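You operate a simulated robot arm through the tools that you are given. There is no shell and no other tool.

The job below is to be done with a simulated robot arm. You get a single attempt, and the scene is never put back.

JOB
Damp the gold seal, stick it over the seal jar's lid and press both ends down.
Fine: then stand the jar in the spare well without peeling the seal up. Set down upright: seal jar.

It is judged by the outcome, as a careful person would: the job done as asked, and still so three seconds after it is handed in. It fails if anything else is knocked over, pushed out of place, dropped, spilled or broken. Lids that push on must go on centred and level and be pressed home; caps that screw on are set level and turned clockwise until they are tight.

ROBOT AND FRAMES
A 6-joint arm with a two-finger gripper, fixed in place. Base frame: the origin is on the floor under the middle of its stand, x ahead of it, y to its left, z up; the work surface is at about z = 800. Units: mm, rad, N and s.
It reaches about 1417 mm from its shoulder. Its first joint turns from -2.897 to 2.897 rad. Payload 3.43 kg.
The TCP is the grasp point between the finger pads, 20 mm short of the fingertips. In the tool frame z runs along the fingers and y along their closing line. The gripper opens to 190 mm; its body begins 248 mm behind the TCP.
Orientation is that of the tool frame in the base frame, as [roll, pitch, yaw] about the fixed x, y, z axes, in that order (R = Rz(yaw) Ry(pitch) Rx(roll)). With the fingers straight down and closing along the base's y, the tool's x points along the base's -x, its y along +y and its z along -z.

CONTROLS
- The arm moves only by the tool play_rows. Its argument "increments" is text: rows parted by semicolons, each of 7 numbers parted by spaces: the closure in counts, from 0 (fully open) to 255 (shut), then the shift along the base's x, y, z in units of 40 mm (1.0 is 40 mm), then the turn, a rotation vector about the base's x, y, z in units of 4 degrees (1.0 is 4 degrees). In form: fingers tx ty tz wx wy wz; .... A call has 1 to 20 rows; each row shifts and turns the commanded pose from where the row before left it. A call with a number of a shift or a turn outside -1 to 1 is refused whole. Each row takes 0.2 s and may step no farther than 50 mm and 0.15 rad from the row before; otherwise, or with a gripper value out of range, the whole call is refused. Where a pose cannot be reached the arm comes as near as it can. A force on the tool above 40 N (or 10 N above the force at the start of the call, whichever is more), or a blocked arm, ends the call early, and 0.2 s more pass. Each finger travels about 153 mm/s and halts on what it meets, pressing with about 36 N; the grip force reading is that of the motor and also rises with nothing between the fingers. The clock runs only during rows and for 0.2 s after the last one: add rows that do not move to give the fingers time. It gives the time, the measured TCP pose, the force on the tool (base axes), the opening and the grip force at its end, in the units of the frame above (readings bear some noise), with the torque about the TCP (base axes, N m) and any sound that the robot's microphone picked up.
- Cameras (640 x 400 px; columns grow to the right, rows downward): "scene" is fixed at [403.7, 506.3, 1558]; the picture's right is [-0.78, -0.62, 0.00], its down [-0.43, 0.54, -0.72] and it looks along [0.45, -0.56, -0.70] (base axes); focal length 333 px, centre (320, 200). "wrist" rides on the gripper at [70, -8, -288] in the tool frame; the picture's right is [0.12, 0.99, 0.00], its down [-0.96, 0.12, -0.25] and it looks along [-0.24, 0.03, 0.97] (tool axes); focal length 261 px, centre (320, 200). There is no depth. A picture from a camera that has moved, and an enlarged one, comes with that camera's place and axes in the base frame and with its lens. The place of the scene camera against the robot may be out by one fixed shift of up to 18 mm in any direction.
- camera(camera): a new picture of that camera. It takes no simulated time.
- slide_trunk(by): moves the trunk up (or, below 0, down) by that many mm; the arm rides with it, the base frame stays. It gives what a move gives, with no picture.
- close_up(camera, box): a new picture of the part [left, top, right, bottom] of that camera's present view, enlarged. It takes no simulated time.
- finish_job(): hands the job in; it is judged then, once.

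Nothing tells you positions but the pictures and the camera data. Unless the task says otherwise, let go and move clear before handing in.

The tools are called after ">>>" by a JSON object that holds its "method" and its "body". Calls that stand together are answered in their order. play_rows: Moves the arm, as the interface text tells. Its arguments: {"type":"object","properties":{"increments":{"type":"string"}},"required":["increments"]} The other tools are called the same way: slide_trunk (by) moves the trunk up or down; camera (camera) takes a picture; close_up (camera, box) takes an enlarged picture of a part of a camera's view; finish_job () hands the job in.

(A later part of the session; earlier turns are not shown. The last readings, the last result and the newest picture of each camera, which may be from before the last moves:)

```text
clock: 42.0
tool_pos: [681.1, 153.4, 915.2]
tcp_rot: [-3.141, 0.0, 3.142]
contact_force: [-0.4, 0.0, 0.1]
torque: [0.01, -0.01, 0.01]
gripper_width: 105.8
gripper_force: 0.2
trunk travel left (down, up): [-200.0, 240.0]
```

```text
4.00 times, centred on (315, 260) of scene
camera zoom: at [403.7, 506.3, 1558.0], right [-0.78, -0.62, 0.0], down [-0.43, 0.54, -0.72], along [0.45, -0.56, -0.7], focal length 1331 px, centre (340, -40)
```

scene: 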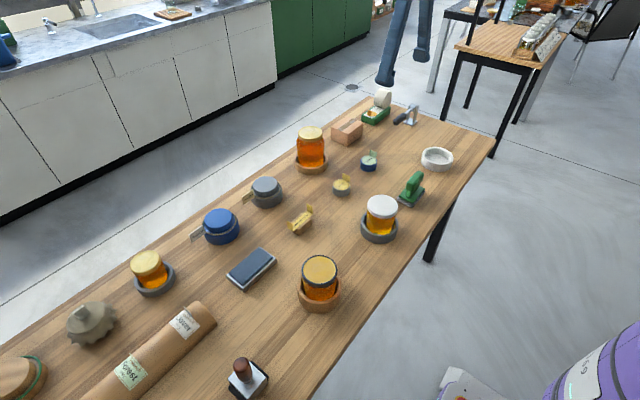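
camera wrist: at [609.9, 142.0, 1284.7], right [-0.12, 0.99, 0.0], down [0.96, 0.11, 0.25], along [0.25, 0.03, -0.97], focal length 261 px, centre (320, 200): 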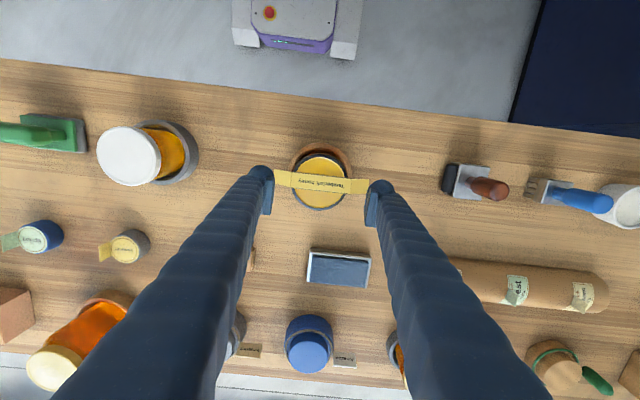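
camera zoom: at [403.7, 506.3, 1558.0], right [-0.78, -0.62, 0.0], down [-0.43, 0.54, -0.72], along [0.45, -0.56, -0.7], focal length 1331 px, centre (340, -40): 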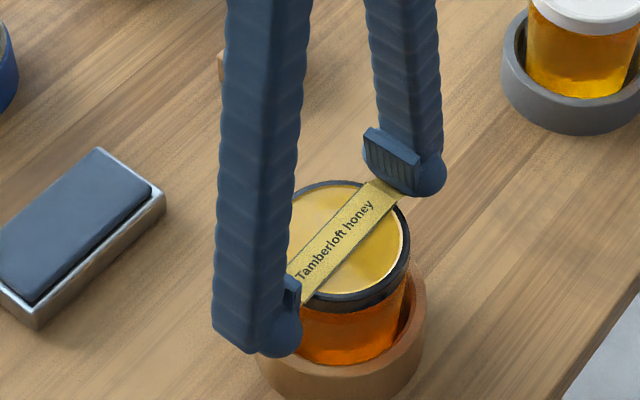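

Both ends are folding down evenly. I'll continue lowering so the pads cover the lid's skirt.

>>> {"method": "play_rows", "body": {"increments": "113 0 -0.025 -0.2 0 0 0;113 0 0 -0.2 0 0 0;113 0 0 -0.2 0 0 0;113 0 0 -0.15 0 0 0;113 0 0 0 0 0 0"}}

>>> {"method": "close_up", "body": {"camera": "wrist", "box": [240, 125, 400, 235]}}

>>> {"method": "close_up", "body": {"camera": "scene", "box": [270, 210, 360, 310]}}

```text
clock: 43.2
tool_pos: [679.9, 152.5, 883.1]
tcp_rot: [-3.141, -0.001, -3.141]
contact_force: [0.0, -0.3, 0.3]
torque: [0.01, 0.02, 0.01]
gripper_width: 105.9
gripper_force: 0.1
trunk travel left (down, up): [-200.0, 240.0]
```

```text
3.64 times, centred on (320, 180) of wrist
camera zoom: at [610.2, 144.0, 1172.1], right [-0.12, 0.99, 0.0], down [0.96, 0.12, 0.25], along [0.24, 0.03, -0.97], focal length 948 px, centre (320, 273)
```

zoom: 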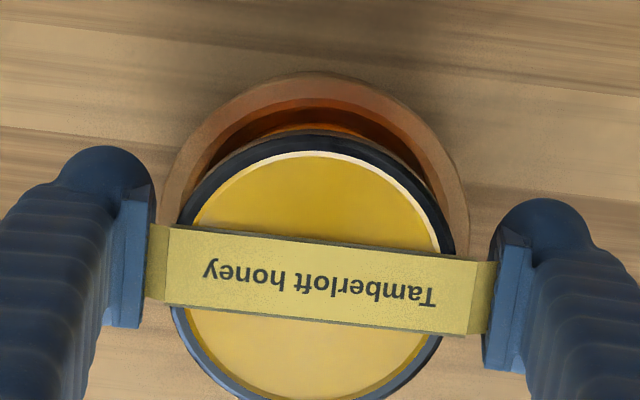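

```text
4.00 times, centred on (315, 260) of scene
camera zoom: at [403.7, 506.3, 1558.0], right [-0.78, -0.62, 0.0], down [-0.43, 0.54, -0.72], along [0.45, -0.56, -0.7], focal length 1331 px, centre (340, -40)
```

zoom: 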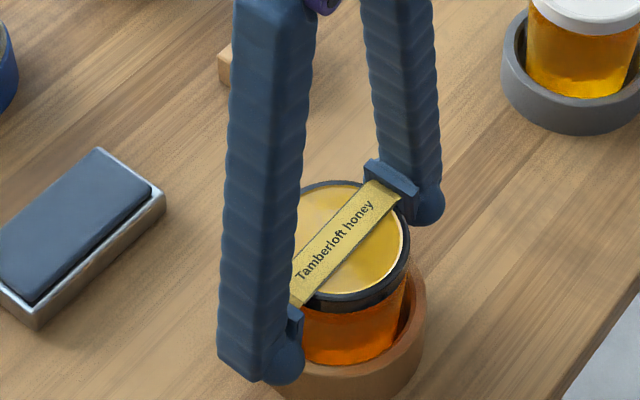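

The ends hang along the finger pads. I'm closing gradually to press both against the lid's sides.

>>> {"method": "play_rows", "body": {"increments": "122 0 0 0 0 0 0;128 0 0 0 0 0 0;134 0 0 0 0 0 0;134 0 0 0 0 0 0"}}

>>> {"method": "close_up", "body": {"camera": "wrist", "box": [240, 125, 400, 235]}}

```text
clock: 44.2
tool_pos: [679.7, 152.9, 884.1]
tcp_rot: [-3.14, -0.001, 3.141]
contact_force: [-0.6, -1.3, 0.3]
torque: [0.06, 0.06, 0.01]
gripper_width: 91.2
gripper_force: 0.7
trunk travel left (down, up): [-200.0, 240.0]
```

```text
3.64 times, centred on (320, 180) of wrist
camera zoom: at [610.2, 143.9, 1172.2], right [-0.12, 0.99, 0.0], down [0.96, 0.12, 0.25], along [0.24, 0.03, -0.97], focal length 948 px, centre (320, 273)
```

zoom: 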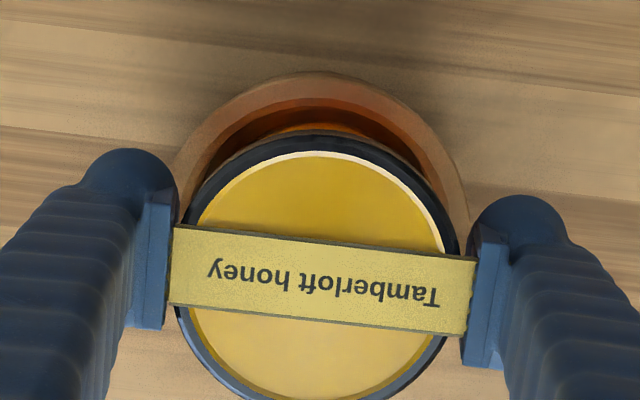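

>>> {"method": "play_rows", "body": {"increments": "140 0 0 0 0 0 0;146 0 0 0 0 0 0;152 0 0 0 0 0 0;152 0 0 0 0 0 0;152 0 0 0 0 0 0"}}

>>> {"method": "close_up", "body": {"camera": "wrist", "box": [240, 125, 400, 235]}}

>>> {"method": "close_up", "body": {"camera": "scene", "box": [270, 210, 360, 310]}}

```text
clock: 45.4
tool_pos: [680.6, 152.7, 884.2]
tcp_rot: [-3.141, -0.001, -3.14]
contact_force: [0.5, -0.6, 1.9]
torque: [0.02, 0.0, 0.03]
gripper_width: 87.2
gripper_force: 36.1
trunk travel left (down, up): [-200.0, 240.0]
```

```text
3.64 times, centred on (320, 180) of wrist
camera zoom: at [610.2, 144.0, 1172.3], right [-0.12, 0.99, 0.0], down [0.96, 0.12, 0.25], along [0.24, 0.03, -0.97], focal length 948 px, centre (320, 273)
```

zoom: 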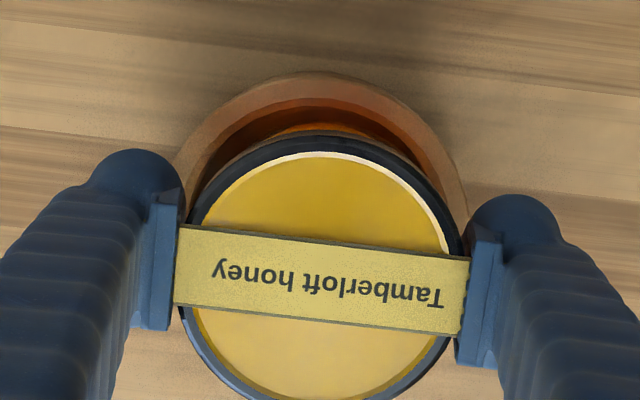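

```text
4.00 times, centred on (315, 260) of scene
camera zoom: at [403.7, 506.3, 1558.0], right [-0.78, -0.62, 0.0], down [-0.43, 0.54, -0.72], along [0.45, -0.56, -0.7], focal length 1331 px, centre (340, -40)
```

zoom: 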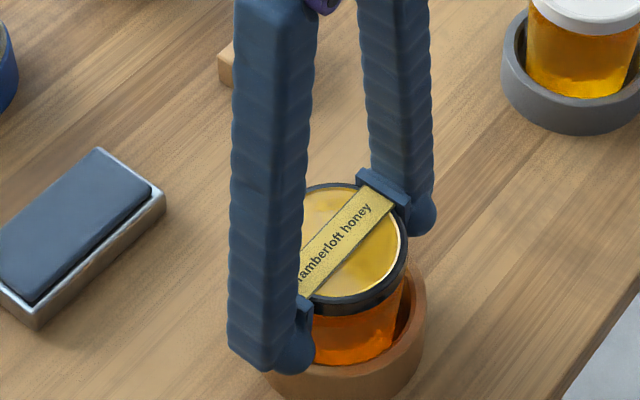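

Both ends are pressed with 36 N at a gap of 87 mm. I'll hold for a second, release and look.

>>> {"method": "play_rows", "body": {"increments": "152 0 0 0 0 0 0;152 0 0 0 0 0 0;152 0 0 0 0 0 0;152 0 0 0 0 0 0;130 0 0 0 0 0 0;113 0 0 0 0 0 0;100 0 0 0 0 0 0;100 0 0 0 0 0 0"}}

>>> {"method": "close_up", "body": {"camera": "wrist", "box": [240, 125, 400, 235]}}

>>> {"method": "close_up", "body": {"camera": "scene", "box": [270, 210, 360, 310]}}

```text
clock: 47.2
tool_pos: [679.3, 151.6, 883.2]
tcp_rot: [-3.14, -0.003, 3.142]
contact_force: [-0.2, -0.5, -0.5]
torque: [0.0, -0.02, 0.03]
gripper_width: 115.2
gripper_force: 0.0
trunk travel left (down, up): [-200.0, 240.0]
```

```text
3.64 times, centred on (320, 180) of wrist
camera zoom: at [610.2, 144.1, 1172.2], right [-0.12, 0.99, 0.0], down [0.96, 0.12, 0.25], along [0.24, 0.03, -0.97], focal length 948 px, centre (320, 273)
```

zoom: 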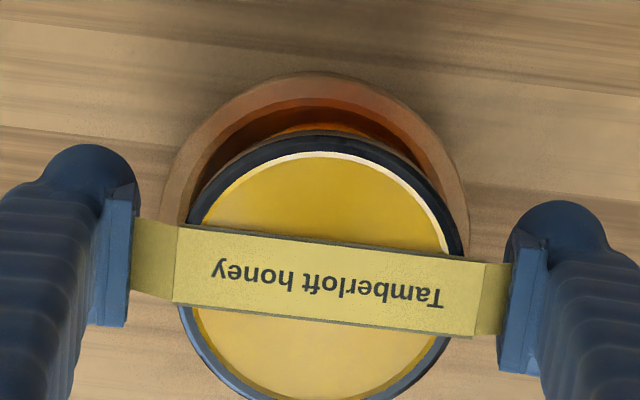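

```text
4.00 times, centred on (315, 260) of scene
camera zoom: at [403.7, 506.3, 1558.0], right [-0.78, -0.62, 0.0], down [-0.43, 0.54, -0.72], along [0.45, -0.56, -0.7], focal length 1331 px, centre (340, -40)
```

zoom: 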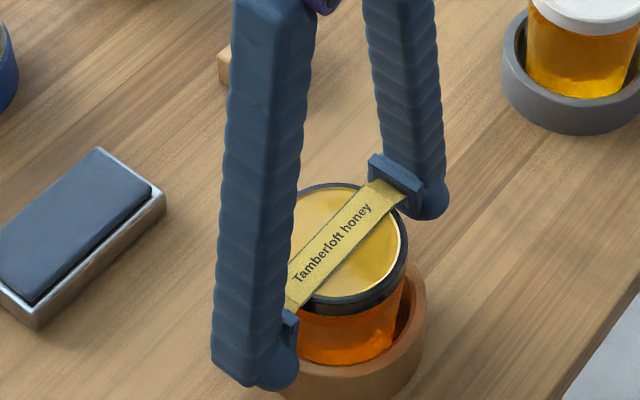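

Opening the fingers let the ends spring back a little, leaning on the pads. I'll open wider to see where they come to rest.

>>> {"method": "play_rows", "body": {"increments": "80 0 0 0 0 0 0;60 0 0 0 0 0 0;60 0 0 0 0 0 0;60 0 0 0 0 0 0"}}

>>> {"method": "close_up", "body": {"camera": "wrist", "box": [240, 125, 400, 235]}}

>>> {"method": "close_up", "body": {"camera": "scene", "box": [270, 210, 360, 310]}}

```text
clock: 48.2
tool_pos: [680.6, 150.8, 883.9]
tcp_rot: [-3.141, -0.002, -3.139]
contact_force: [1.0, -0.6, -0.9]
torque: [-0.02, -0.02, 0.03]
gripper_width: 145.1
gripper_force: 0.1
trunk travel left (down, up): [-200.0, 240.0]
```

```text
3.64 times, centred on (320, 180) of wrist
camera zoom: at [610.2, 144.1, 1172.2], right [-0.12, 0.99, 0.0], down [0.96, 0.12, 0.25], along [0.24, 0.03, -0.97], focal length 948 px, centre (320, 273)
```

zoom: 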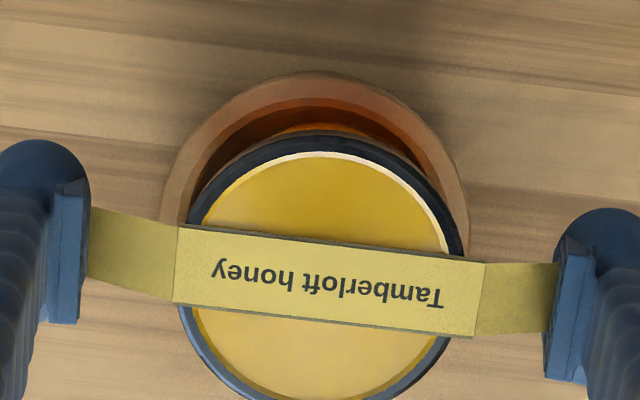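

```text
4.00 times, centred on (315, 260) of scene
camera zoom: at [403.7, 506.3, 1558.0], right [-0.78, -0.62, 0.0], down [-0.43, 0.54, -0.72], along [0.45, -0.56, -0.7], focal length 1331 px, centre (340, -40)
```

zoom: 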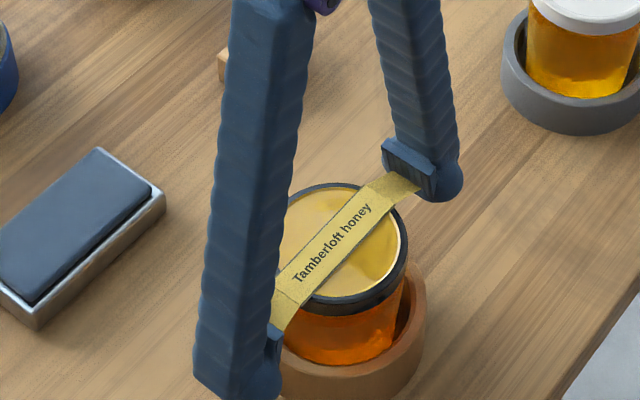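

The ends spring back towards flat because the pads met the fold edges (about 87 mm apart) and never reached the lid's sides. I'll close partway to fold the ends, drop lower so the pads bear below the fold, then squeeze them onto the lid skirt.

>>> {"method": "play_rows", "body": {"increments": "80 0 0 0 0 0 0;105 0 0 0 0 0 0;110 0 0 0 0 0 0;110 0 0 -0.15 0 0 0;110 0 0 -0.2 0 0 0;110 0 0 0 0 0 0"}}

>>> {"method": "close_up", "body": {"camera": "wrist", "box": [240, 125, 400, 235]}}

>>> {"method": "close_up", "body": {"camera": "scene", "box": [270, 210, 360, 310]}}

```text
clock: 49.6
tool_pos: [680.4, 152.7, 871.3]
tcp_rot: [3.141, 0.0, 3.141]
contact_force: [0.0, -0.3, 0.2]
torque: [0.02, 0.01, -0.01]
gripper_width: 107.9
gripper_force: 0.0
trunk travel left (down, up): [-200.0, 240.0]
```

```text
3.64 times, centred on (320, 180) of wrist
camera zoom: at [610.4, 143.9, 1159.0], right [-0.12, 0.99, 0.0], down [0.96, 0.12, 0.25], along [0.25, 0.03, -0.97], focal length 948 px, centre (320, 273)
```

zoom: 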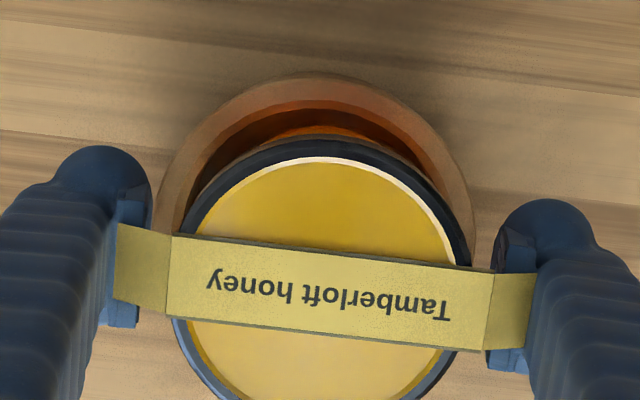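

```text
4.00 times, centred on (315, 260) of scene
camera zoom: at [403.7, 506.3, 1558.0], right [-0.78, -0.62, 0.0], down [-0.43, 0.54, -0.72], along [0.45, -0.56, -0.7], focal length 1331 px, centre (340, -40)
```

zoom: 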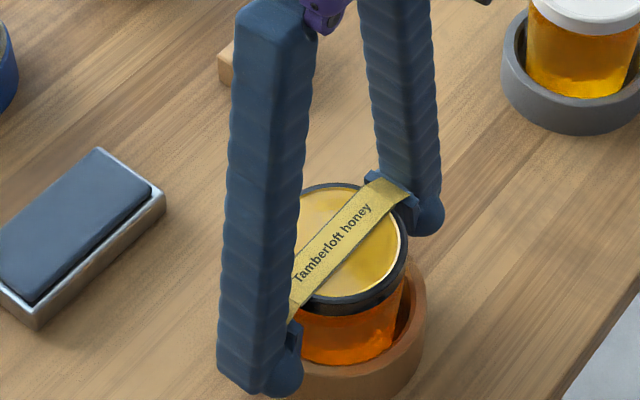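

The ends slipped above the pads. I'll open wide to free them, rise, and come down again with the narrower straddle all the way to the lower height.

>>> {"method": "play_rows", "body": {"increments": "60 0 0 0 0 0 0;30 0 0 0 0 0 0;10 0 0 0 0 0 0;10 0 0 0 0 0 0;10 0 0 0.9 0 0 0;10 0 0 0.9 0 0 0;113 0 0 0 0 0 0;113 0 0 0 0 0 0;113 0 0 0 0 0 0"}}

>>> {"method": "close_up", "body": {"camera": "wrist", "box": [240, 125, 400, 235]}}

>>> {"method": "close_up", "body": {"camera": "scene", "box": [270, 210, 360, 310]}}

```text
clock: 51.6
tool_pos: [680.0, 149.8, 942.3]
tcp_rot: [-3.14, -0.001, -3.141]
contact_force: [0.5, -0.7, -0.1]
torque: [0.02, 0.0, 0.02]
gripper_width: 105.7
gripper_force: 0.2
trunk travel left (down, up): [-200.0, 240.0]
```

```text
3.64 times, centred on (320, 180) of wrist
camera zoom: at [610.4, 142.5, 1230.9], right [-0.12, 0.99, 0.0], down [0.96, 0.12, 0.25], along [0.24, 0.03, -0.97], focal length 948 px, centre (320, 273)
```

zoom: 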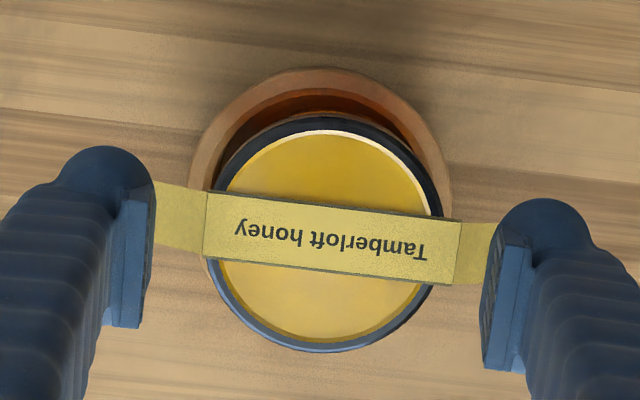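

```text
4.00 times, centred on (315, 260) of scene
camera zoom: at [403.7, 506.3, 1558.0], right [-0.78, -0.62, 0.0], down [-0.43, 0.54, -0.72], along [0.45, -0.56, -0.7], focal length 1331 px, centre (340, -40)
```

zoom: 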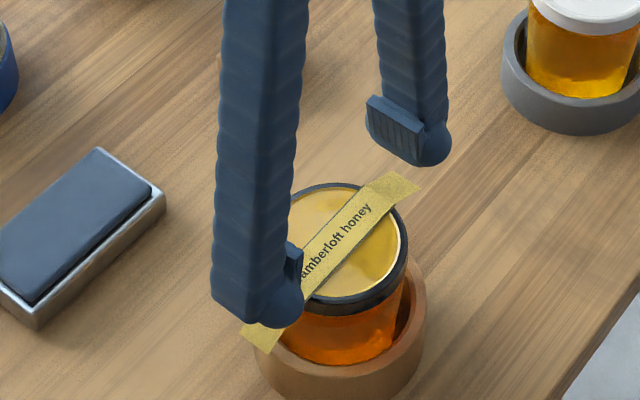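

>>> {"method": "play_rows", "body": {"increments": "113 0 0.09 -0.3 0 0 0;113 0 0 -0.4 0 0 0;113 0 0 -0.4 0 0 0;116 0 0 -0.3 0 0 0;119 0 0 -0.2 0 0 0;119 0 0 -0.2 0 0 0;119 0 0 0 0 0 0"}}

>>> {"method": "close_up", "body": {"camera": "wrist", "box": [240, 125, 400, 235]}}

>>> {"method": "close_up", "body": {"camera": "scene", "box": [270, 210, 360, 310]}}

```text
clock: 53.2
tool_pos: [681.8, 154.8, 870.7]
tcp_rot: [-3.14, 0.001, -3.141]
contact_force: [-0.2, 0.0, 0.5]
torque: [-0.01, 0.0, -0.01]
gripper_width: 101.3
gripper_force: 0.0
trunk travel left (down, up): [-200.0, 240.0]
```

```text
3.64 times, centred on (320, 180) of wrist
camera zoom: at [611.2, 147.3, 1158.0], right [-0.12, 0.99, 0.0], down [0.96, 0.12, 0.25], along [0.25, 0.03, -0.97], focal length 948 px, centre (320, 273)
```

zoom: 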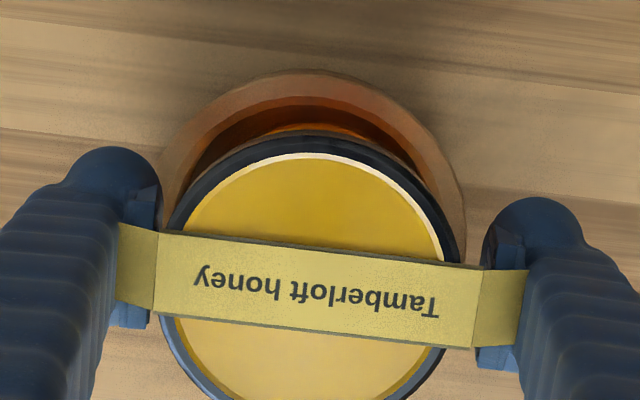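

```text
4.00 times, centred on (315, 260) of scene
camera zoom: at [403.7, 506.3, 1558.0], right [-0.78, -0.62, 0.0], down [-0.43, 0.54, -0.72], along [0.45, -0.56, -0.7], focal length 1331 px, centre (340, -40)
```

zoom: 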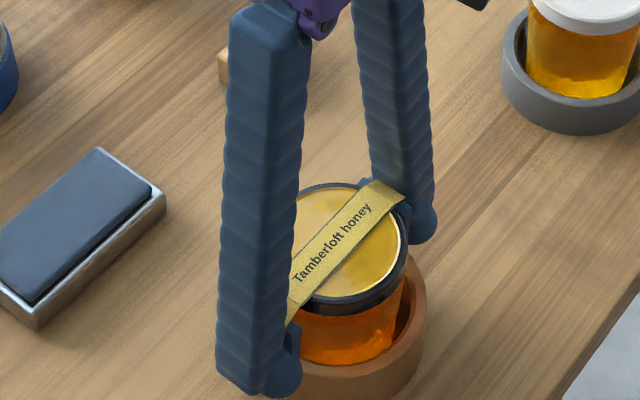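

>>> {"method": "close_up", "body": {"camera": "wrist", "box": [255, 170, 300, 220]}}

>>> {"method": "close_up", "body": {"camera": "scene", "box": [325, 240, 375, 290]}}

>>> {"method": "close_up", "body": {"camera": "scene", "box": [315, 260, 365, 310]}}

>>> {"method": "close_up", "body": {"camera": "scene", "box": [325, 270, 355, 310]}}

```text
8.00 times, centred on (278, 195) of wrist
camera zoom: at [611.2, 147.3, 1158.0], right [-0.12, 0.99, 0.0], down [0.96, 0.12, 0.25], along [0.25, 0.03, -0.97], focal length 2085 px, centre (660, 240)
```

zoom: 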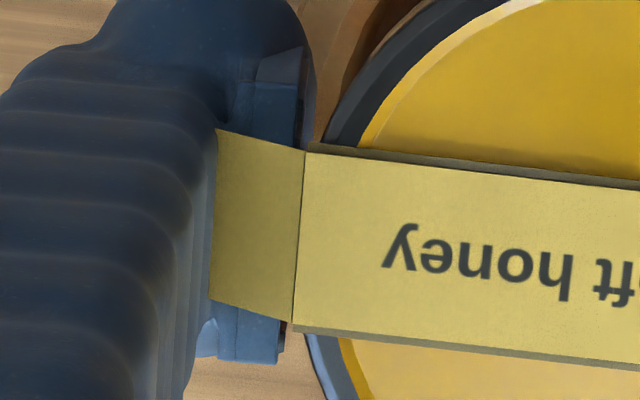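

```text
8.00 times, centred on (350, 265) of scene
camera zoom: at [403.7, 506.3, 1558.0], right [-0.78, -0.62, 0.0], down [-0.43, 0.54, -0.72], along [0.45, -0.56, -0.7], focal length 2663 px, centre (80, -320)
```

zoom: 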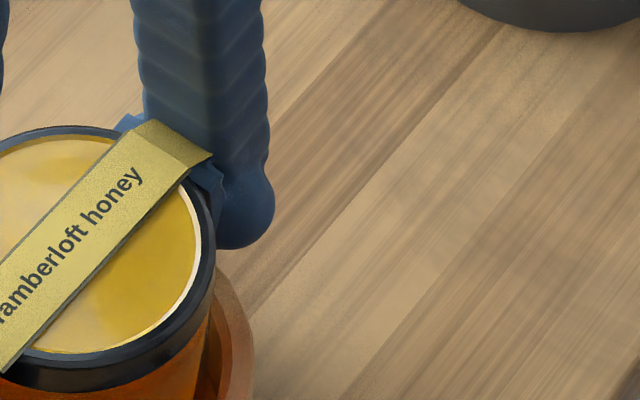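

```text
8.00 times, centred on (340, 285) of scene
camera zoom: at [403.7, 506.3, 1558.0], right [-0.78, -0.62, 0.0], down [-0.43, 0.54, -0.72], along [0.45, -0.56, -0.7], focal length 2663 px, centre (160, -480)
```

zoom: 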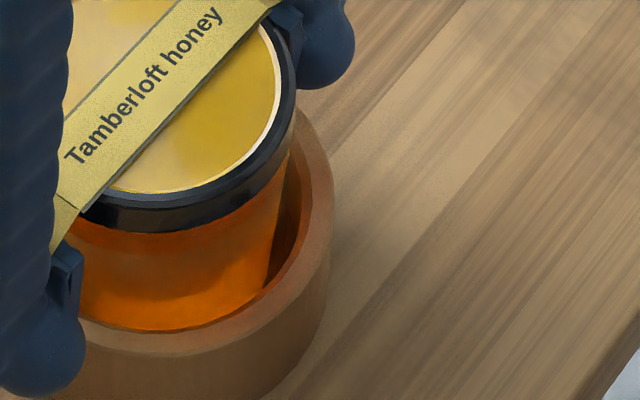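

```text
10.00 times, centred on (340, 290) of scene
camera zoom: at [403.7, 506.3, 1558.0], right [-0.78, -0.62, 0.0], down [-0.43, 0.54, -0.72], along [0.45, -0.56, -0.7], focal length 3328 px, centre (120, -700)
```

zoom: 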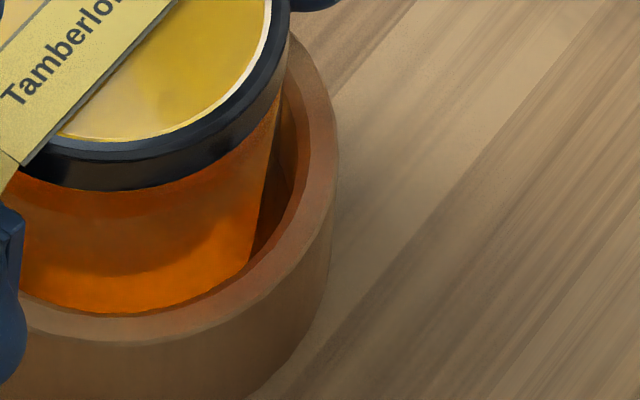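

The ends popped back out above the pads because the gap was still wide as I went low. This time I'll fold them at the higher level, close to about 92 mm so they're held vertical, then slide down and squeeze.

>>> {"method": "play_rows", "body": {"increments": "60 0 0 0 0 0 0;30 0 0 0 0 0 0;10 0 0 0 0 0 0;10 0 0 0 0 0 0;10 0 0 0.9 0 0 0;10 0 0 0.9 0 0 0;113 0 0 0 0 0 0;113 0 0 0 0 0 0;113 0 0 0 0 0 0;113 0 0 -0.4 0 0 0;113 0 0 -0.4 0 0 0;113 0 0 -0.3 0 0 0;113 0 0 -0.2 0 0 0;113 0 0 -0.15 0 0 0;122 0 0 0 0 0 0;130 0 0 0 0 0 0;130 0 0 0 0 0 0"}}

>>> {"method": "close_up", "body": {"camera": "wrist", "box": [240, 125, 400, 235]}}

>>> {"method": "close_up", "body": {"camera": "scene", "box": [290, 230, 360, 300]}}

```text
clock: 56.8
tool_pos: [681.0, 154.9, 885.3]
tcp_rot: [-3.14, -0.001, 3.141]
contact_force: [-0.4, -1.6, -0.3]
torque: [0.04, 0.01, -0.02]
gripper_width: 94.0
gripper_force: 0.7
trunk travel left (down, up): [-200.0, 240.0]
```

```text
3.64 times, centred on (320, 180) of wrist
camera zoom: at [610.8, 146.6, 1173.0], right [-0.12, 0.99, 0.0], down [0.96, 0.12, 0.25], along [0.24, 0.03, -0.97], focal length 948 px, centre (320, 273)
```

zoom: 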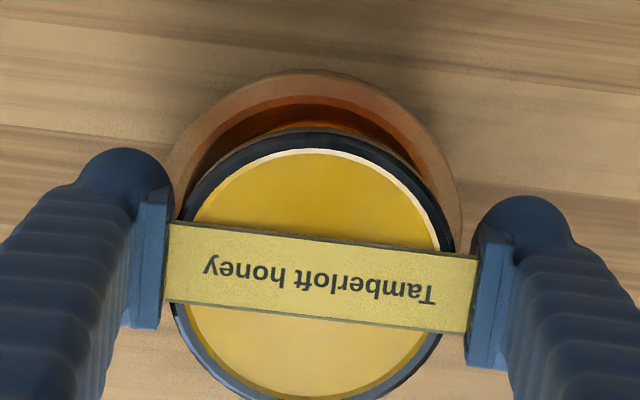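

```text
5.71 times, centred on (325, 265) of scene
camera zoom: at [403.7, 506.3, 1558.0], right [-0.78, -0.62, 0.0], down [-0.43, 0.54, -0.72], along [0.45, -0.56, -0.7], focal length 1902 px, centre (291, -171)
```

zoom: 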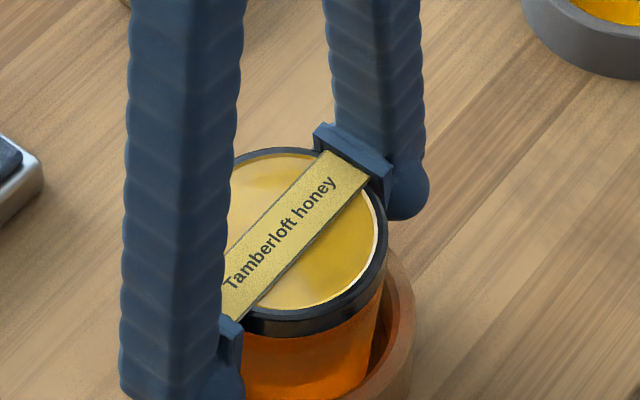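

>>> {"method": "play_rows", "body": {"increments": "133 0 0 0 0 0 0;133 0 0 -0.15 0 0 0;133 0 0 -0.15 0 0 0;133 0 0 0 0 0 0"}}

>>> {"method": "close_up", "body": {"camera": "wrist", "box": [240, 125, 400, 235]}}

>>> {"method": "close_up", "body": {"camera": "scene", "box": [290, 230, 360, 300]}}

```text
clock: 57.8
tool_pos: [681.1, 155.3, 872.5]
tcp_rot: [3.141, 0.0, -3.14]
contact_force: [-0.1, -5.1, 1.2]
torque: [0.12, -0.06, -0.02]
gripper_width: 93.6
gripper_force: 2.6
trunk travel left (down, up): [-200.0, 240.0]
```

```text
3.64 times, centred on (320, 180) of wrist
camera zoom: at [610.5, 147.3, 1160.3], right [-0.12, 0.99, 0.0], down [0.96, 0.12, 0.25], along [0.25, 0.03, -0.97], focal length 948 px, centre (320, 273)
```

zoom: 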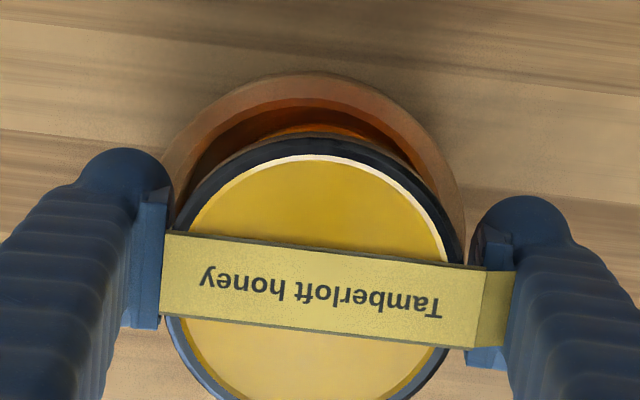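

```text
5.71 times, centred on (325, 265) of scene
camera zoom: at [403.7, 506.3, 1558.0], right [-0.78, -0.62, 0.0], down [-0.43, 0.54, -0.72], along [0.45, -0.56, -0.7], focal length 1902 px, centre (291, -171)
```

zoom: 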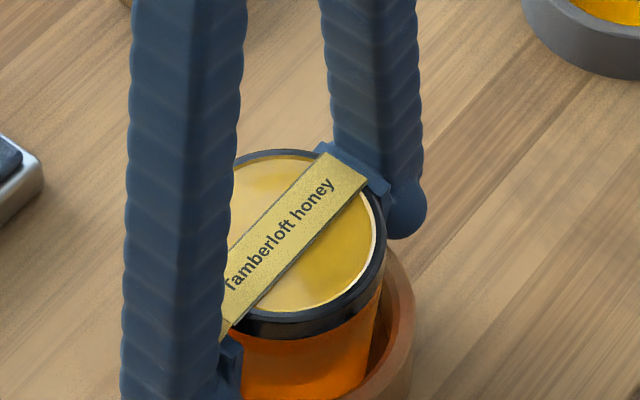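

The -y end is captured below the fold, though the +y end slipped out above its pad. I'll squeeze now to see whether the -y end sticks when pressed at this height.

>>> {"method": "play_rows", "body": {"increments": "140 0 0 0 0 0 0;146 0 0 0 0 0 0;155 0 0 0 0 0 0;160 0 0 0 0 0 0;160 0 0 0 0 0 0;160 0 0 0 0 0 0"}}

>>> {"method": "close_up", "body": {"camera": "wrist", "box": [240, 125, 400, 235]}}

>>> {"method": "close_up", "body": {"camera": "scene", "box": [290, 230, 360, 300]}}

```text
clock: 59.2
tool_pos: [679.4, 155.9, 873.5]
tcp_rot: [-3.141, 0.001, -3.14]
contact_force: [-1.0, -15.1, 3.9]
torque: [0.01, 0.04, 0.0]
gripper_width: 87.6
gripper_force: 36.1
trunk travel left (down, up): [-200.0, 240.0]
```

```text
3.64 times, centred on (320, 180) of wrist
camera zoom: at [610.3, 146.7, 1160.7], right [-0.12, 0.99, 0.0], down [0.96, 0.11, 0.25], along [0.24, 0.03, -0.97], focal length 948 px, centre (320, 273)
```

zoom: 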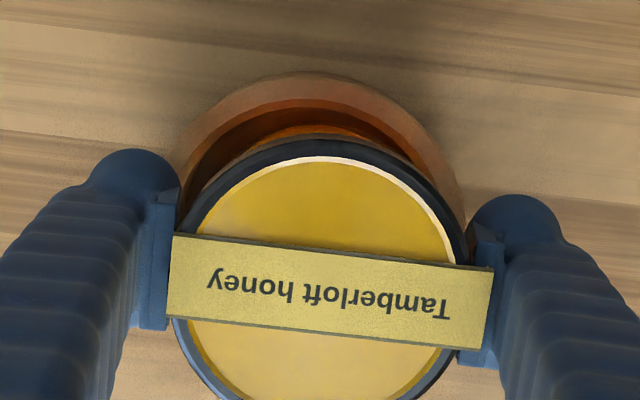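

```text
5.71 times, centred on (325, 265) of scene
camera zoom: at [403.7, 506.3, 1558.0], right [-0.78, -0.62, 0.0], down [-0.43, 0.54, -0.72], along [0.45, -0.56, -0.7], focal length 1902 px, centre (291, -171)
```

zoom: 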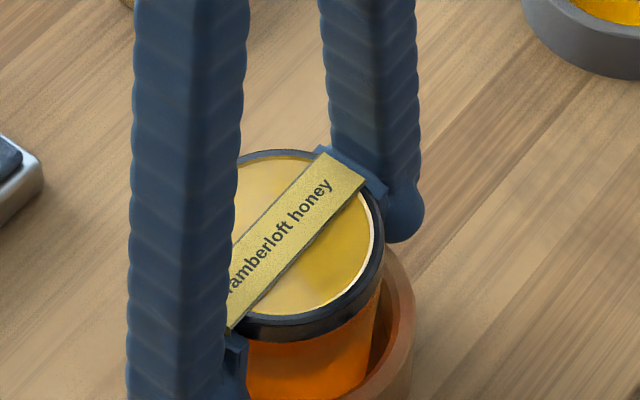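

>>> {"method": "play_rows", "body": {"increments": "160 0 -0.05 0 0 0 0;160 0 0 0 0 0 0;160 0 0 0 0 0 0;160 0 0 0 0 0 0;135 0 0 0 0 0 0;115 0 0 0 0 0 0;115 0 0 0 0 0 0"}}

>>> {"method": "close_up", "body": {"camera": "wrist", "box": [240, 125, 400, 235]}}

>>> {"method": "close_up", "body": {"camera": "scene", "box": [290, 230, 360, 300]}}

```text
clock: 60.8
tool_pos: [680.9, 153.4, 872.8]
tcp_rot: [-3.141, 0.0, -3.14]
contact_force: [1.2, 0.5, -0.3]
torque: [-0.01, 0.03, 0.02]
gripper_width: 104.5
gripper_force: 0.1
trunk travel left (down, up): [-200.0, 240.0]
```

```text
3.64 times, centred on (320, 180) of wrist
camera zoom: at [610.4, 145.7, 1160.6], right [-0.12, 0.99, 0.0], down [0.96, 0.12, 0.25], along [0.24, 0.03, -0.97], focal length 948 px, centre (320, 273)
```

zoom: 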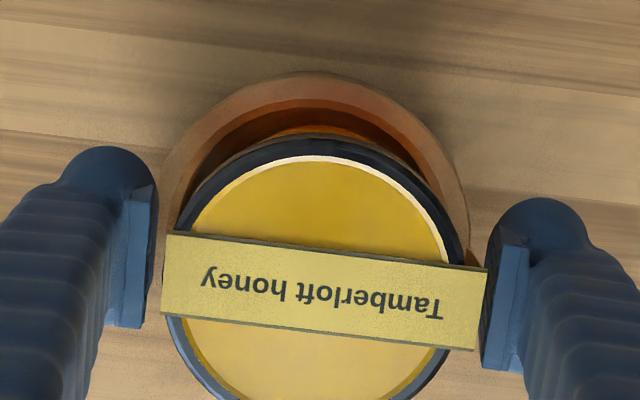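

```text
5.71 times, centred on (325, 265) of scene
camera zoom: at [403.7, 506.3, 1558.0], right [-0.78, -0.62, 0.0], down [-0.43, 0.54, -0.72], along [0.45, -0.56, -0.7], focal length 1902 px, centre (291, -171)
```

zoom: 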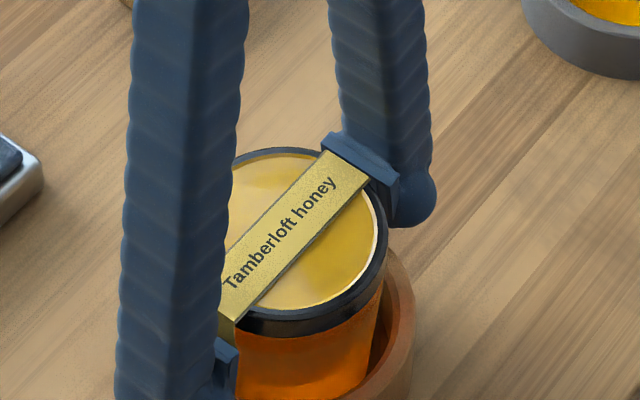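

After opening, neither end springs back out, so they look stuck down. I'll open wider and back off to inspect.

>>> {"method": "play_rows", "body": {"increments": "90 0 0 0 0 0 0;60 0 0 0 0 0 0;40 0 0 0 0 0 0;40 0 0 0.6 0 0 0;40 0 0 1 0 0 0;40 0 0 1 0 0 0;40 0 0 0 0 0 0"}}

>>> {"method": "close_up", "body": {"camera": "wrist", "box": [240, 125, 400, 235]}}

>>> {"method": "close_up", "body": {"camera": "scene", "box": [290, 230, 360, 300]}}

>>> {"method": "camera", "body": {"camera": "scene"}}

```text
clock: 62.4
tool_pos: [680.5, 152.8, 975.9]
tcp_rot: [-3.141, -0.001, -3.141]
contact_force: [0.3, 0.0, 0.5]
torque: [0.01, 0.02, -0.05]
gripper_width: 160.5
gripper_force: 0.1
trunk travel left (down, up): [-200.0, 240.0]
```

```text
3.64 times, centred on (320, 180) of wrist
camera zoom: at [611.1, 144.6, 1263.8], right [-0.12, 0.99, 0.0], down [0.96, 0.12, 0.25], along [0.24, 0.03, -0.97], focal length 948 px, centre (320, 273)
```

zoom: 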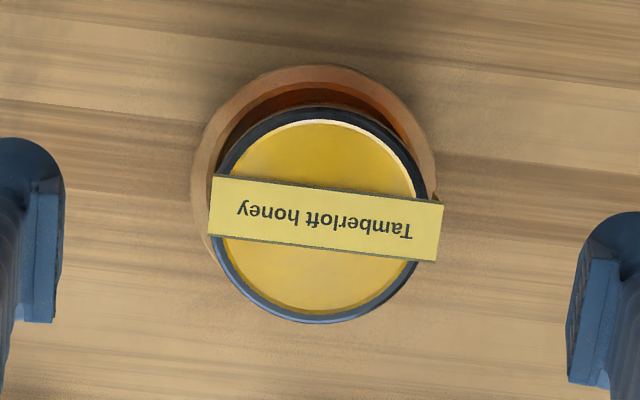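

```text
5.71 times, centred on (325, 265) of scene
camera zoom: at [403.7, 506.3, 1558.0], right [-0.78, -0.62, 0.0], down [-0.43, 0.54, -0.72], along [0.45, -0.56, -0.7], focal length 1902 px, centre (291, -171)
```

zoom: 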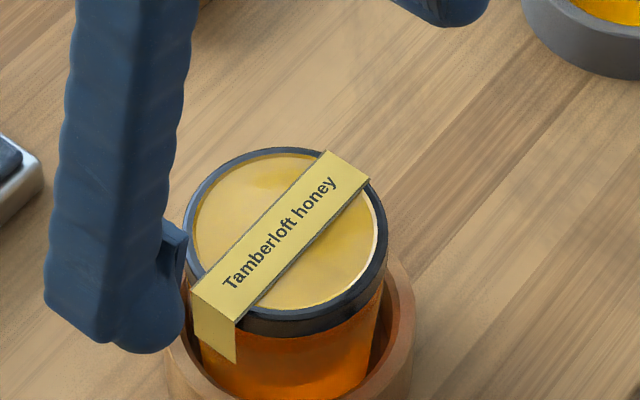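

```text
taken
```

scene: 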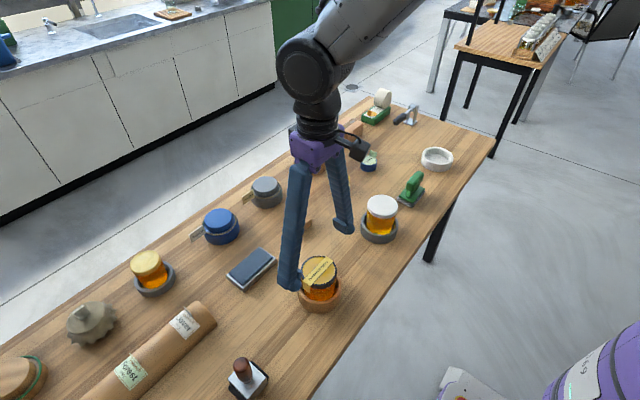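

The gold seal now lies over the lid with both ends stuck down the sides. Next I need to lift the jar across the seal, with the fingers closing along x, and I'll first check the well rim height and the spare well.

>>> {"method": "close_up", "body": {"camera": "scene", "box": [290, 245, 350, 320]}}

>>> {"method": "close_up", "body": {"camera": "scene", "box": [415, 140, 460, 180]}}

>>> {"method": "close_up", "body": {"camera": "scene", "box": [350, 185, 410, 250]}}

```text
5.33 times, centred on (320, 282) of scene
camera zoom: at [403.7, 506.3, 1558.0], right [-0.78, -0.62, 0.0], down [-0.43, 0.54, -0.72], along [0.45, -0.56, -0.7], focal length 1775 px, centre (320, -240)
```

zoom: 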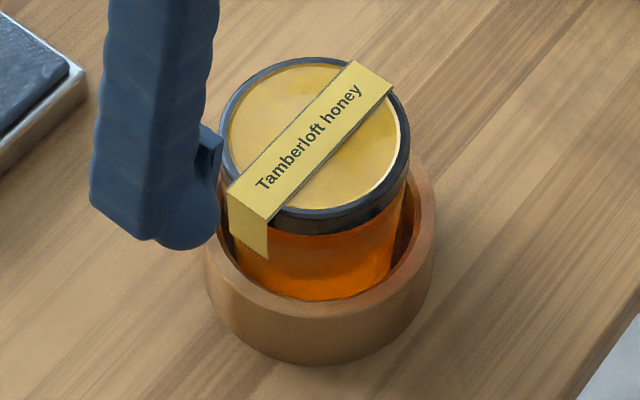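

```text
10.00 times, centred on (438, 160) of scene
camera zoom: at [403.7, 506.3, 1558.0], right [-0.78, -0.62, 0.0], down [-0.43, 0.54, -0.72], along [0.45, -0.56, -0.7], focal length 3328 px, centre (-855, 600)
```

zoom: 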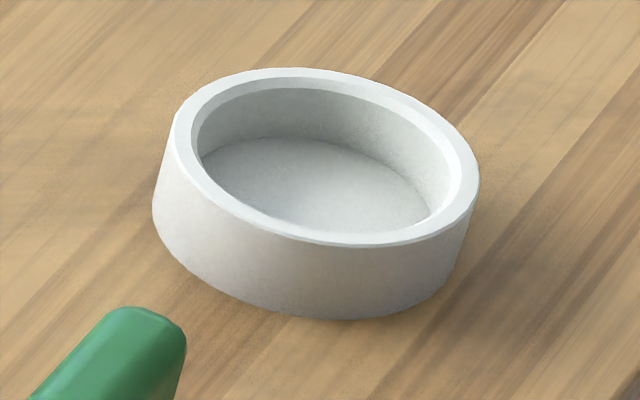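

```text
6.15 times, centred on (380, 218) of scene
camera zoom: at [403.7, 506.3, 1558.0], right [-0.78, -0.62, 0.0], down [-0.43, 0.54, -0.72], along [0.45, -0.56, -0.7], focal length 2048 px, centre (-49, 92)
```

zoom: 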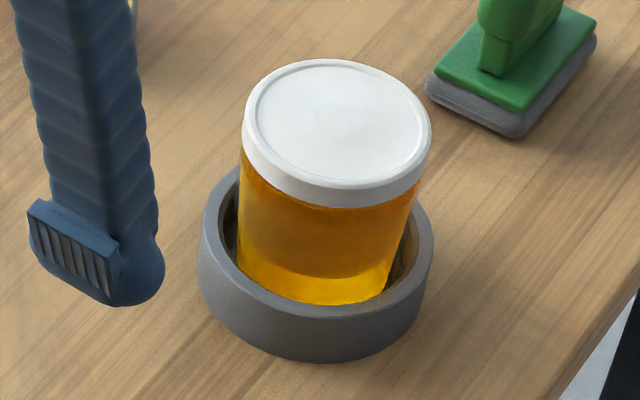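

The wooden well's rim is at about z 845 and the white well's rim is lower, at about 833. I'll rise and turn the tool 90° about vertical so the fingers close along x, clear of the seal's ends.

>>> {"method": "play_rows", "body": {"increments": "60 0 0 0.5 0 0 -1;70 0 0 0.5 0 0 -1;80 0 0 0 0 0 -1;80 0 0 0 0 0 -1;80 0 0 0 0 0 -1;80 0 0 0 0 0 -1;80 0 0 0 0 0 -1;80 0 0 0 0 0 -1;80 0 0 0 0 0 -1;80 0 0 0 0 0 -1;80 0 0 0 0 0 -1;80 0 0 0 0 0 -1;80 0 0 0 0 0 -1;80 0 0 0 0 0 -1;80 0 0 0 0 0 -1;80 0 0 0 0 0 -1;80 0 0 0 0 0 -1;80 0 0 0 0 0 -1;80 0 0 0 0 0 -1;80 0 0 0 0 0 -1"}}

```text
clock: 66.6
tool_pos: [680.5, 154.7, 1017.4]
tcp_rot: [3.141, -0.001, 1.743]
contact_force: [0.5, -0.7, 0.1]
torque: [-0.01, 0.02, 0.01]
gripper_width: 130.2
gripper_force: 0.0
trunk travel left (down, up): [-200.0, 240.0]
```

>>> {"method": "play_rows", "body": {"increments": "80 0 0 0 0 0 -1;80 0 0 0 0 0 -1;80 0 0 0 0 0 -0.47;80 0 0 0 0 0 0"}}

>>> {"method": "camera", "body": {"camera": "wrist"}}

>>> {"method": "close_up", "body": {"camera": "wrist", "box": [220, 100, 420, 240]}}

>>> {"method": "close_up", "body": {"camera": "scene", "box": [270, 210, 370, 320]}}

```text
clock: 67.6
tool_pos: [680.0, 152.9, 1017.6]
tcp_rot: [3.141, 0.0, 1.573]
contact_force: [0.5, 0.0, -0.5]
torque: [-0.01, -0.01, 0.0]
gripper_width: 130.4
gripper_force: 0.1
trunk travel left (down, up): [-200.0, 240.0]
```

```text
taken
camera wrist: at [672.7, 224.3, 1304.4], right [0.99, 0.12, 0.0], down [0.12, -0.96, 0.25], along [0.03, -0.25, -0.97], focal length 261 px, centre (320, 200)
```

wrist: 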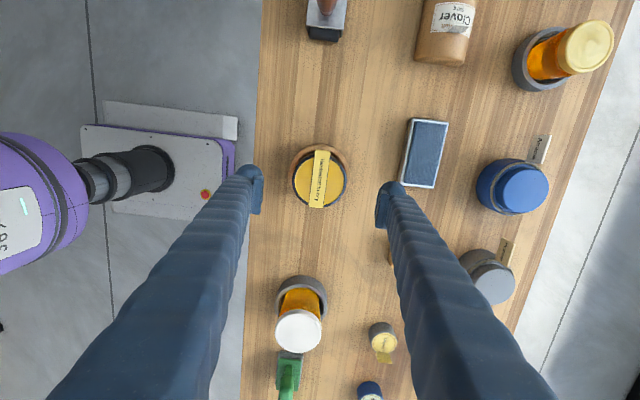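

```text
2.86 times, centred on (320, 170) of wrist
camera zoom: at [672.7, 224.3, 1304.4], right [0.99, 0.12, 0.0], down [0.12, -0.96, 0.25], along [0.03, -0.25, -0.97], focal length 745 px, centre (320, 286)
```

zoom: 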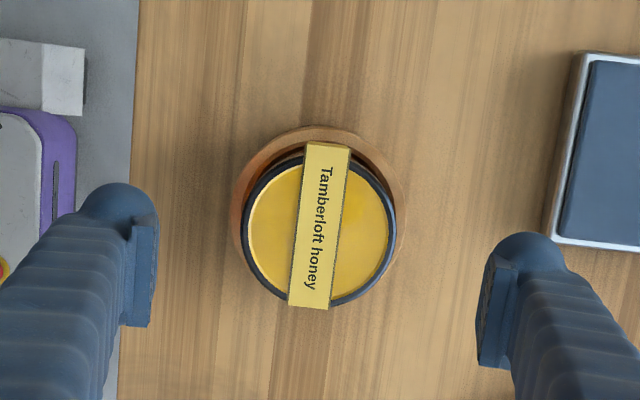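

```text
3.64 times, centred on (320, 265) of scene
camera zoom: at [403.7, 506.3, 1558.0], right [-0.78, -0.62, 0.0], down [-0.43, 0.54, -0.72], along [0.45, -0.56, -0.7], focal length 1210 px, centre (320, -36)
```

zoom: 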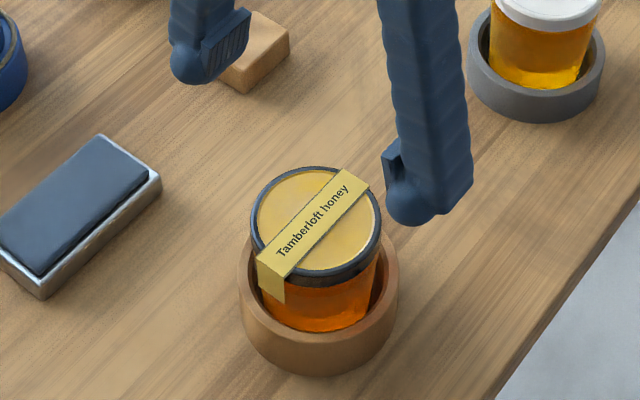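

The lid centre is about (680.2, 154), with the seal along y and the fingers along x. I'm lowering to grip the lid skirt on the two bare sides.

>>> {"method": "play_rows", "body": {"increments": "80 0 0.025 -1 0 0 0;80 0 0 -1 0 0 0;80 0 0 -1 0 0 0;80 0 0 -0.44 0 0 0;80 0 0 0 0 0 0"}}

>>> {"method": "close_up", "body": {"camera": "wrist", "box": [220, 100, 420, 240]}}

>>> {"method": "close_up", "body": {"camera": "scene", "box": [270, 210, 370, 320]}}

```text
clock: 68.8
tool_pos: [680.4, 153.2, 878.5]
tcp_rot: [-3.141, -0.001, 1.573]
contact_force: [-0.7, -0.8, -0.3]
torque: [0.02, -0.06, 0.0]
gripper_width: 130.3
gripper_force: 0.1
trunk travel left (down, up): [-200.0, 240.0]
```

```text
2.86 times, centred on (320, 170) of wrist
camera zoom: at [672.2, 224.2, 1166.4], right [0.99, 0.12, 0.0], down [0.12, -0.96, 0.25], along [0.03, -0.25, -0.97], focal length 745 px, centre (320, 286)
```

zoom: 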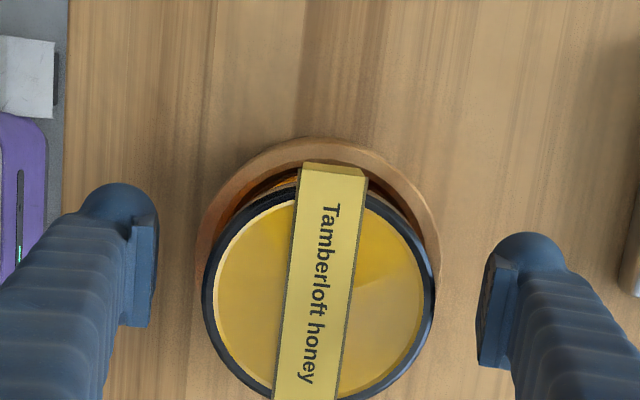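

```text
3.64 times, centred on (320, 265) of scene
camera zoom: at [403.7, 506.3, 1558.0], right [-0.78, -0.62, 0.0], down [-0.43, 0.54, -0.72], along [0.45, -0.56, -0.7], focal length 1210 px, centre (320, -36)
```

zoom: 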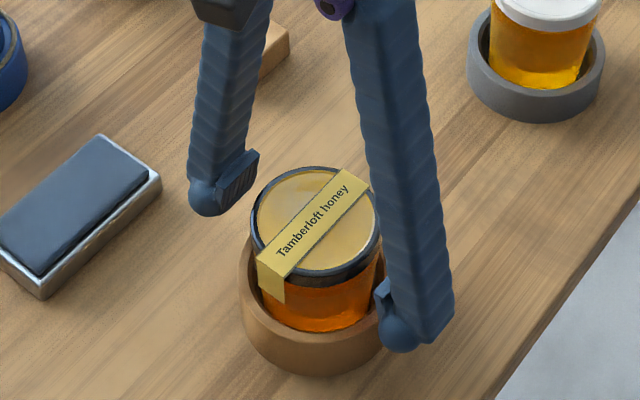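

>>> {"method": "play_rows", "body": {"increments": "110 0 0 0 0 0 0;130 0 0 0 0 0 0;140 0 0 0 0 0 0;150 0 0 0 0 0 0;165 0 0 0 0 0 0;175 0 0 0 0 0 0;175 0 0 0 0 0 0"}}

>>> {"method": "close_up", "body": {"camera": "wrist", "box": [220, 100, 420, 240]}}

>>> {"method": "close_up", "body": {"camera": "scene", "box": [270, 210, 370, 320]}}

```text
clock: 70.4
tool_pos: [680.4, 154.0, 879.0]
tcp_rot: [-3.14, 0.001, 1.572]
contact_force: [-2.6, 0.0, 0.5]
torque: [-0.04, 0.15, -0.03]
gripper_width: 88.1
gripper_force: 36.6
trunk travel left (down, up): [-200.0, 240.0]
```

```text
2.86 times, centred on (320, 170) of wrist
camera zoom: at [672.4, 224.2, 1166.4], right [0.99, 0.12, 0.0], down [0.12, -0.96, 0.25], along [0.03, -0.25, -0.97], focal length 745 px, centre (320, 286)
```

zoom: 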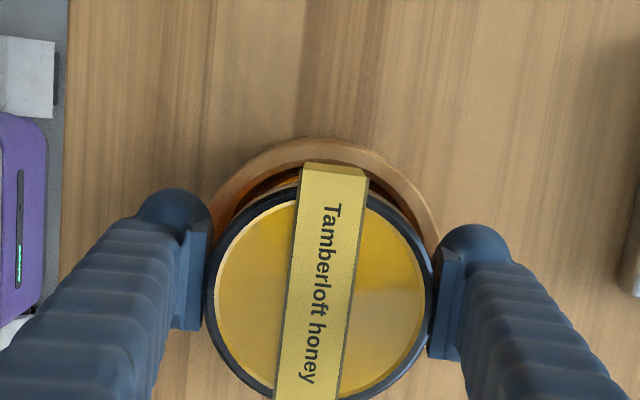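

```text
3.64 times, centred on (320, 265) of scene
camera zoom: at [403.7, 506.3, 1558.0], right [-0.78, -0.62, 0.0], down [-0.43, 0.54, -0.72], along [0.45, -0.56, -0.7], focal length 1210 px, centre (320, -36)
```

zoom: 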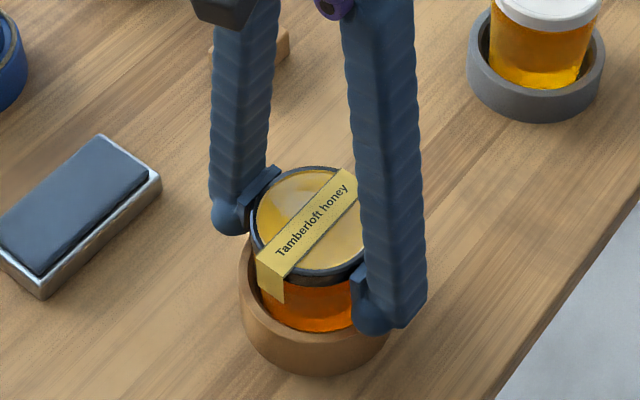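

The jar is gripped across its bare sides at 36 N. I'm lifting slowly and checking.

>>> {"method": "play_rows", "body": {"increments": "200 0 0 0 0 0 0;200 0 0 0.1 0 0 0;200 0 0 0.2 0 0 0;200 0 0 0.3 0 0 0;200 0 0 0 0 0 0"}}

>>> {"method": "close_up", "body": {"camera": "scene", "box": [270, 200, 370, 320]}}

```text
clock: 71.6
tool_pos: [680.2, 153.3, 901.8]
tcp_rot: [-3.139, -0.001, 1.572]
contact_force: [0.0, -0.5, -8.3]
torque: [0.03, 0.01, 0.01]
gripper_width: 88.3
gripper_force: 35.8
trunk travel left (down, up): [-200.0, 240.0]
```

```text
3.33 times, centred on (320, 260) of scene
camera zoom: at [403.7, 506.3, 1558.0], right [-0.78, -0.62, 0.0], down [-0.43, 0.54, -0.72], along [0.45, -0.56, -0.7], focal length 1109 px, centre (320, 0)
```

zoom: 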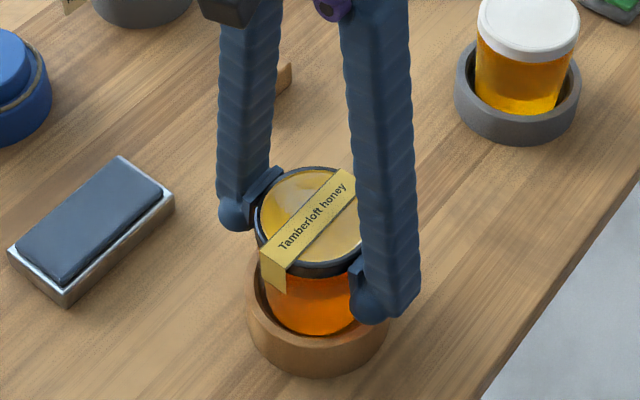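

The jar is up, with about 8.3 N of weight, and the seal is untouched. I'll raise it well above the other jars and carry it towards the white well.

>>> {"method": "play_rows", "body": {"increments": "200 0 0 0.5 0 0 0;200 0 0 0.8 0 0 0;200 0 0 0.9 0 0 0;200 0 0 0.7 0 0 0;200 0 0 0.35 0 0 0;200 0 0 0 0 0 0"}}

>>> {"method": "camera", "body": {"camera": "scene"}}

>>> {"method": "camera", "body": {"camera": "wrist"}}

```text
clock: 73.0
tool_pos: [680.1, 154.0, 1033.0]
tcp_rot: [-3.14, 0.001, 1.573]
contact_force: [0.0, 0.6, -6.9]
torque: [-0.01, 0.0, -0.01]
gripper_width: 88.1
gripper_force: 35.7
trunk travel left (down, up): [-200.0, 240.0]
```

```text
taken
```

scene: 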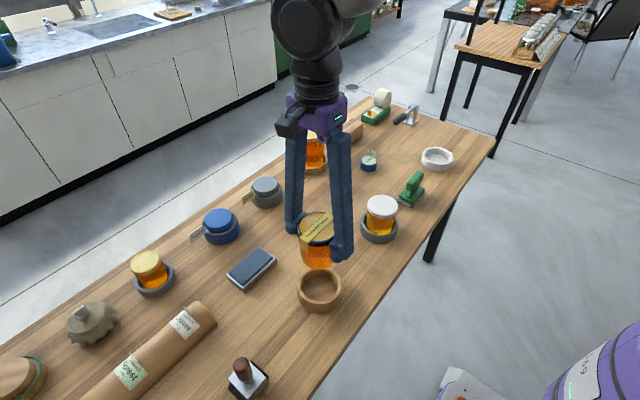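

```text
taken
camera wrist: at [672.7, 224.8, 1320.7], right [0.99, 0.12, 0.0], down [0.12, -0.96, 0.25], along [0.03, -0.25, -0.97], focal length 261 px, centre (320, 200)
```

wrist: 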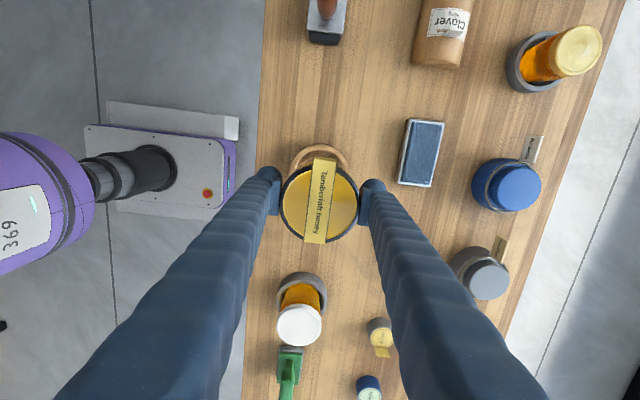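

>>> {"method": "close_up", "body": {"camera": "scene", "box": [270, 190, 370, 320]}}

```text
3.08 times, centred on (320, 255) of scene
camera zoom: at [403.7, 506.3, 1558.0], right [-0.78, -0.62, 0.0], down [-0.43, 0.54, -0.72], along [0.45, -0.56, -0.7], focal length 1024 px, centre (320, 31)
```

zoom: 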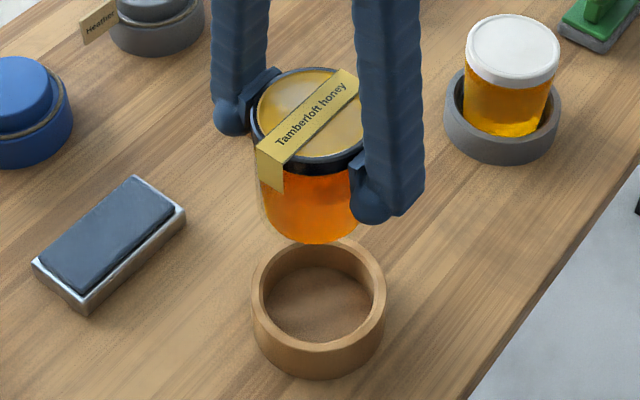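

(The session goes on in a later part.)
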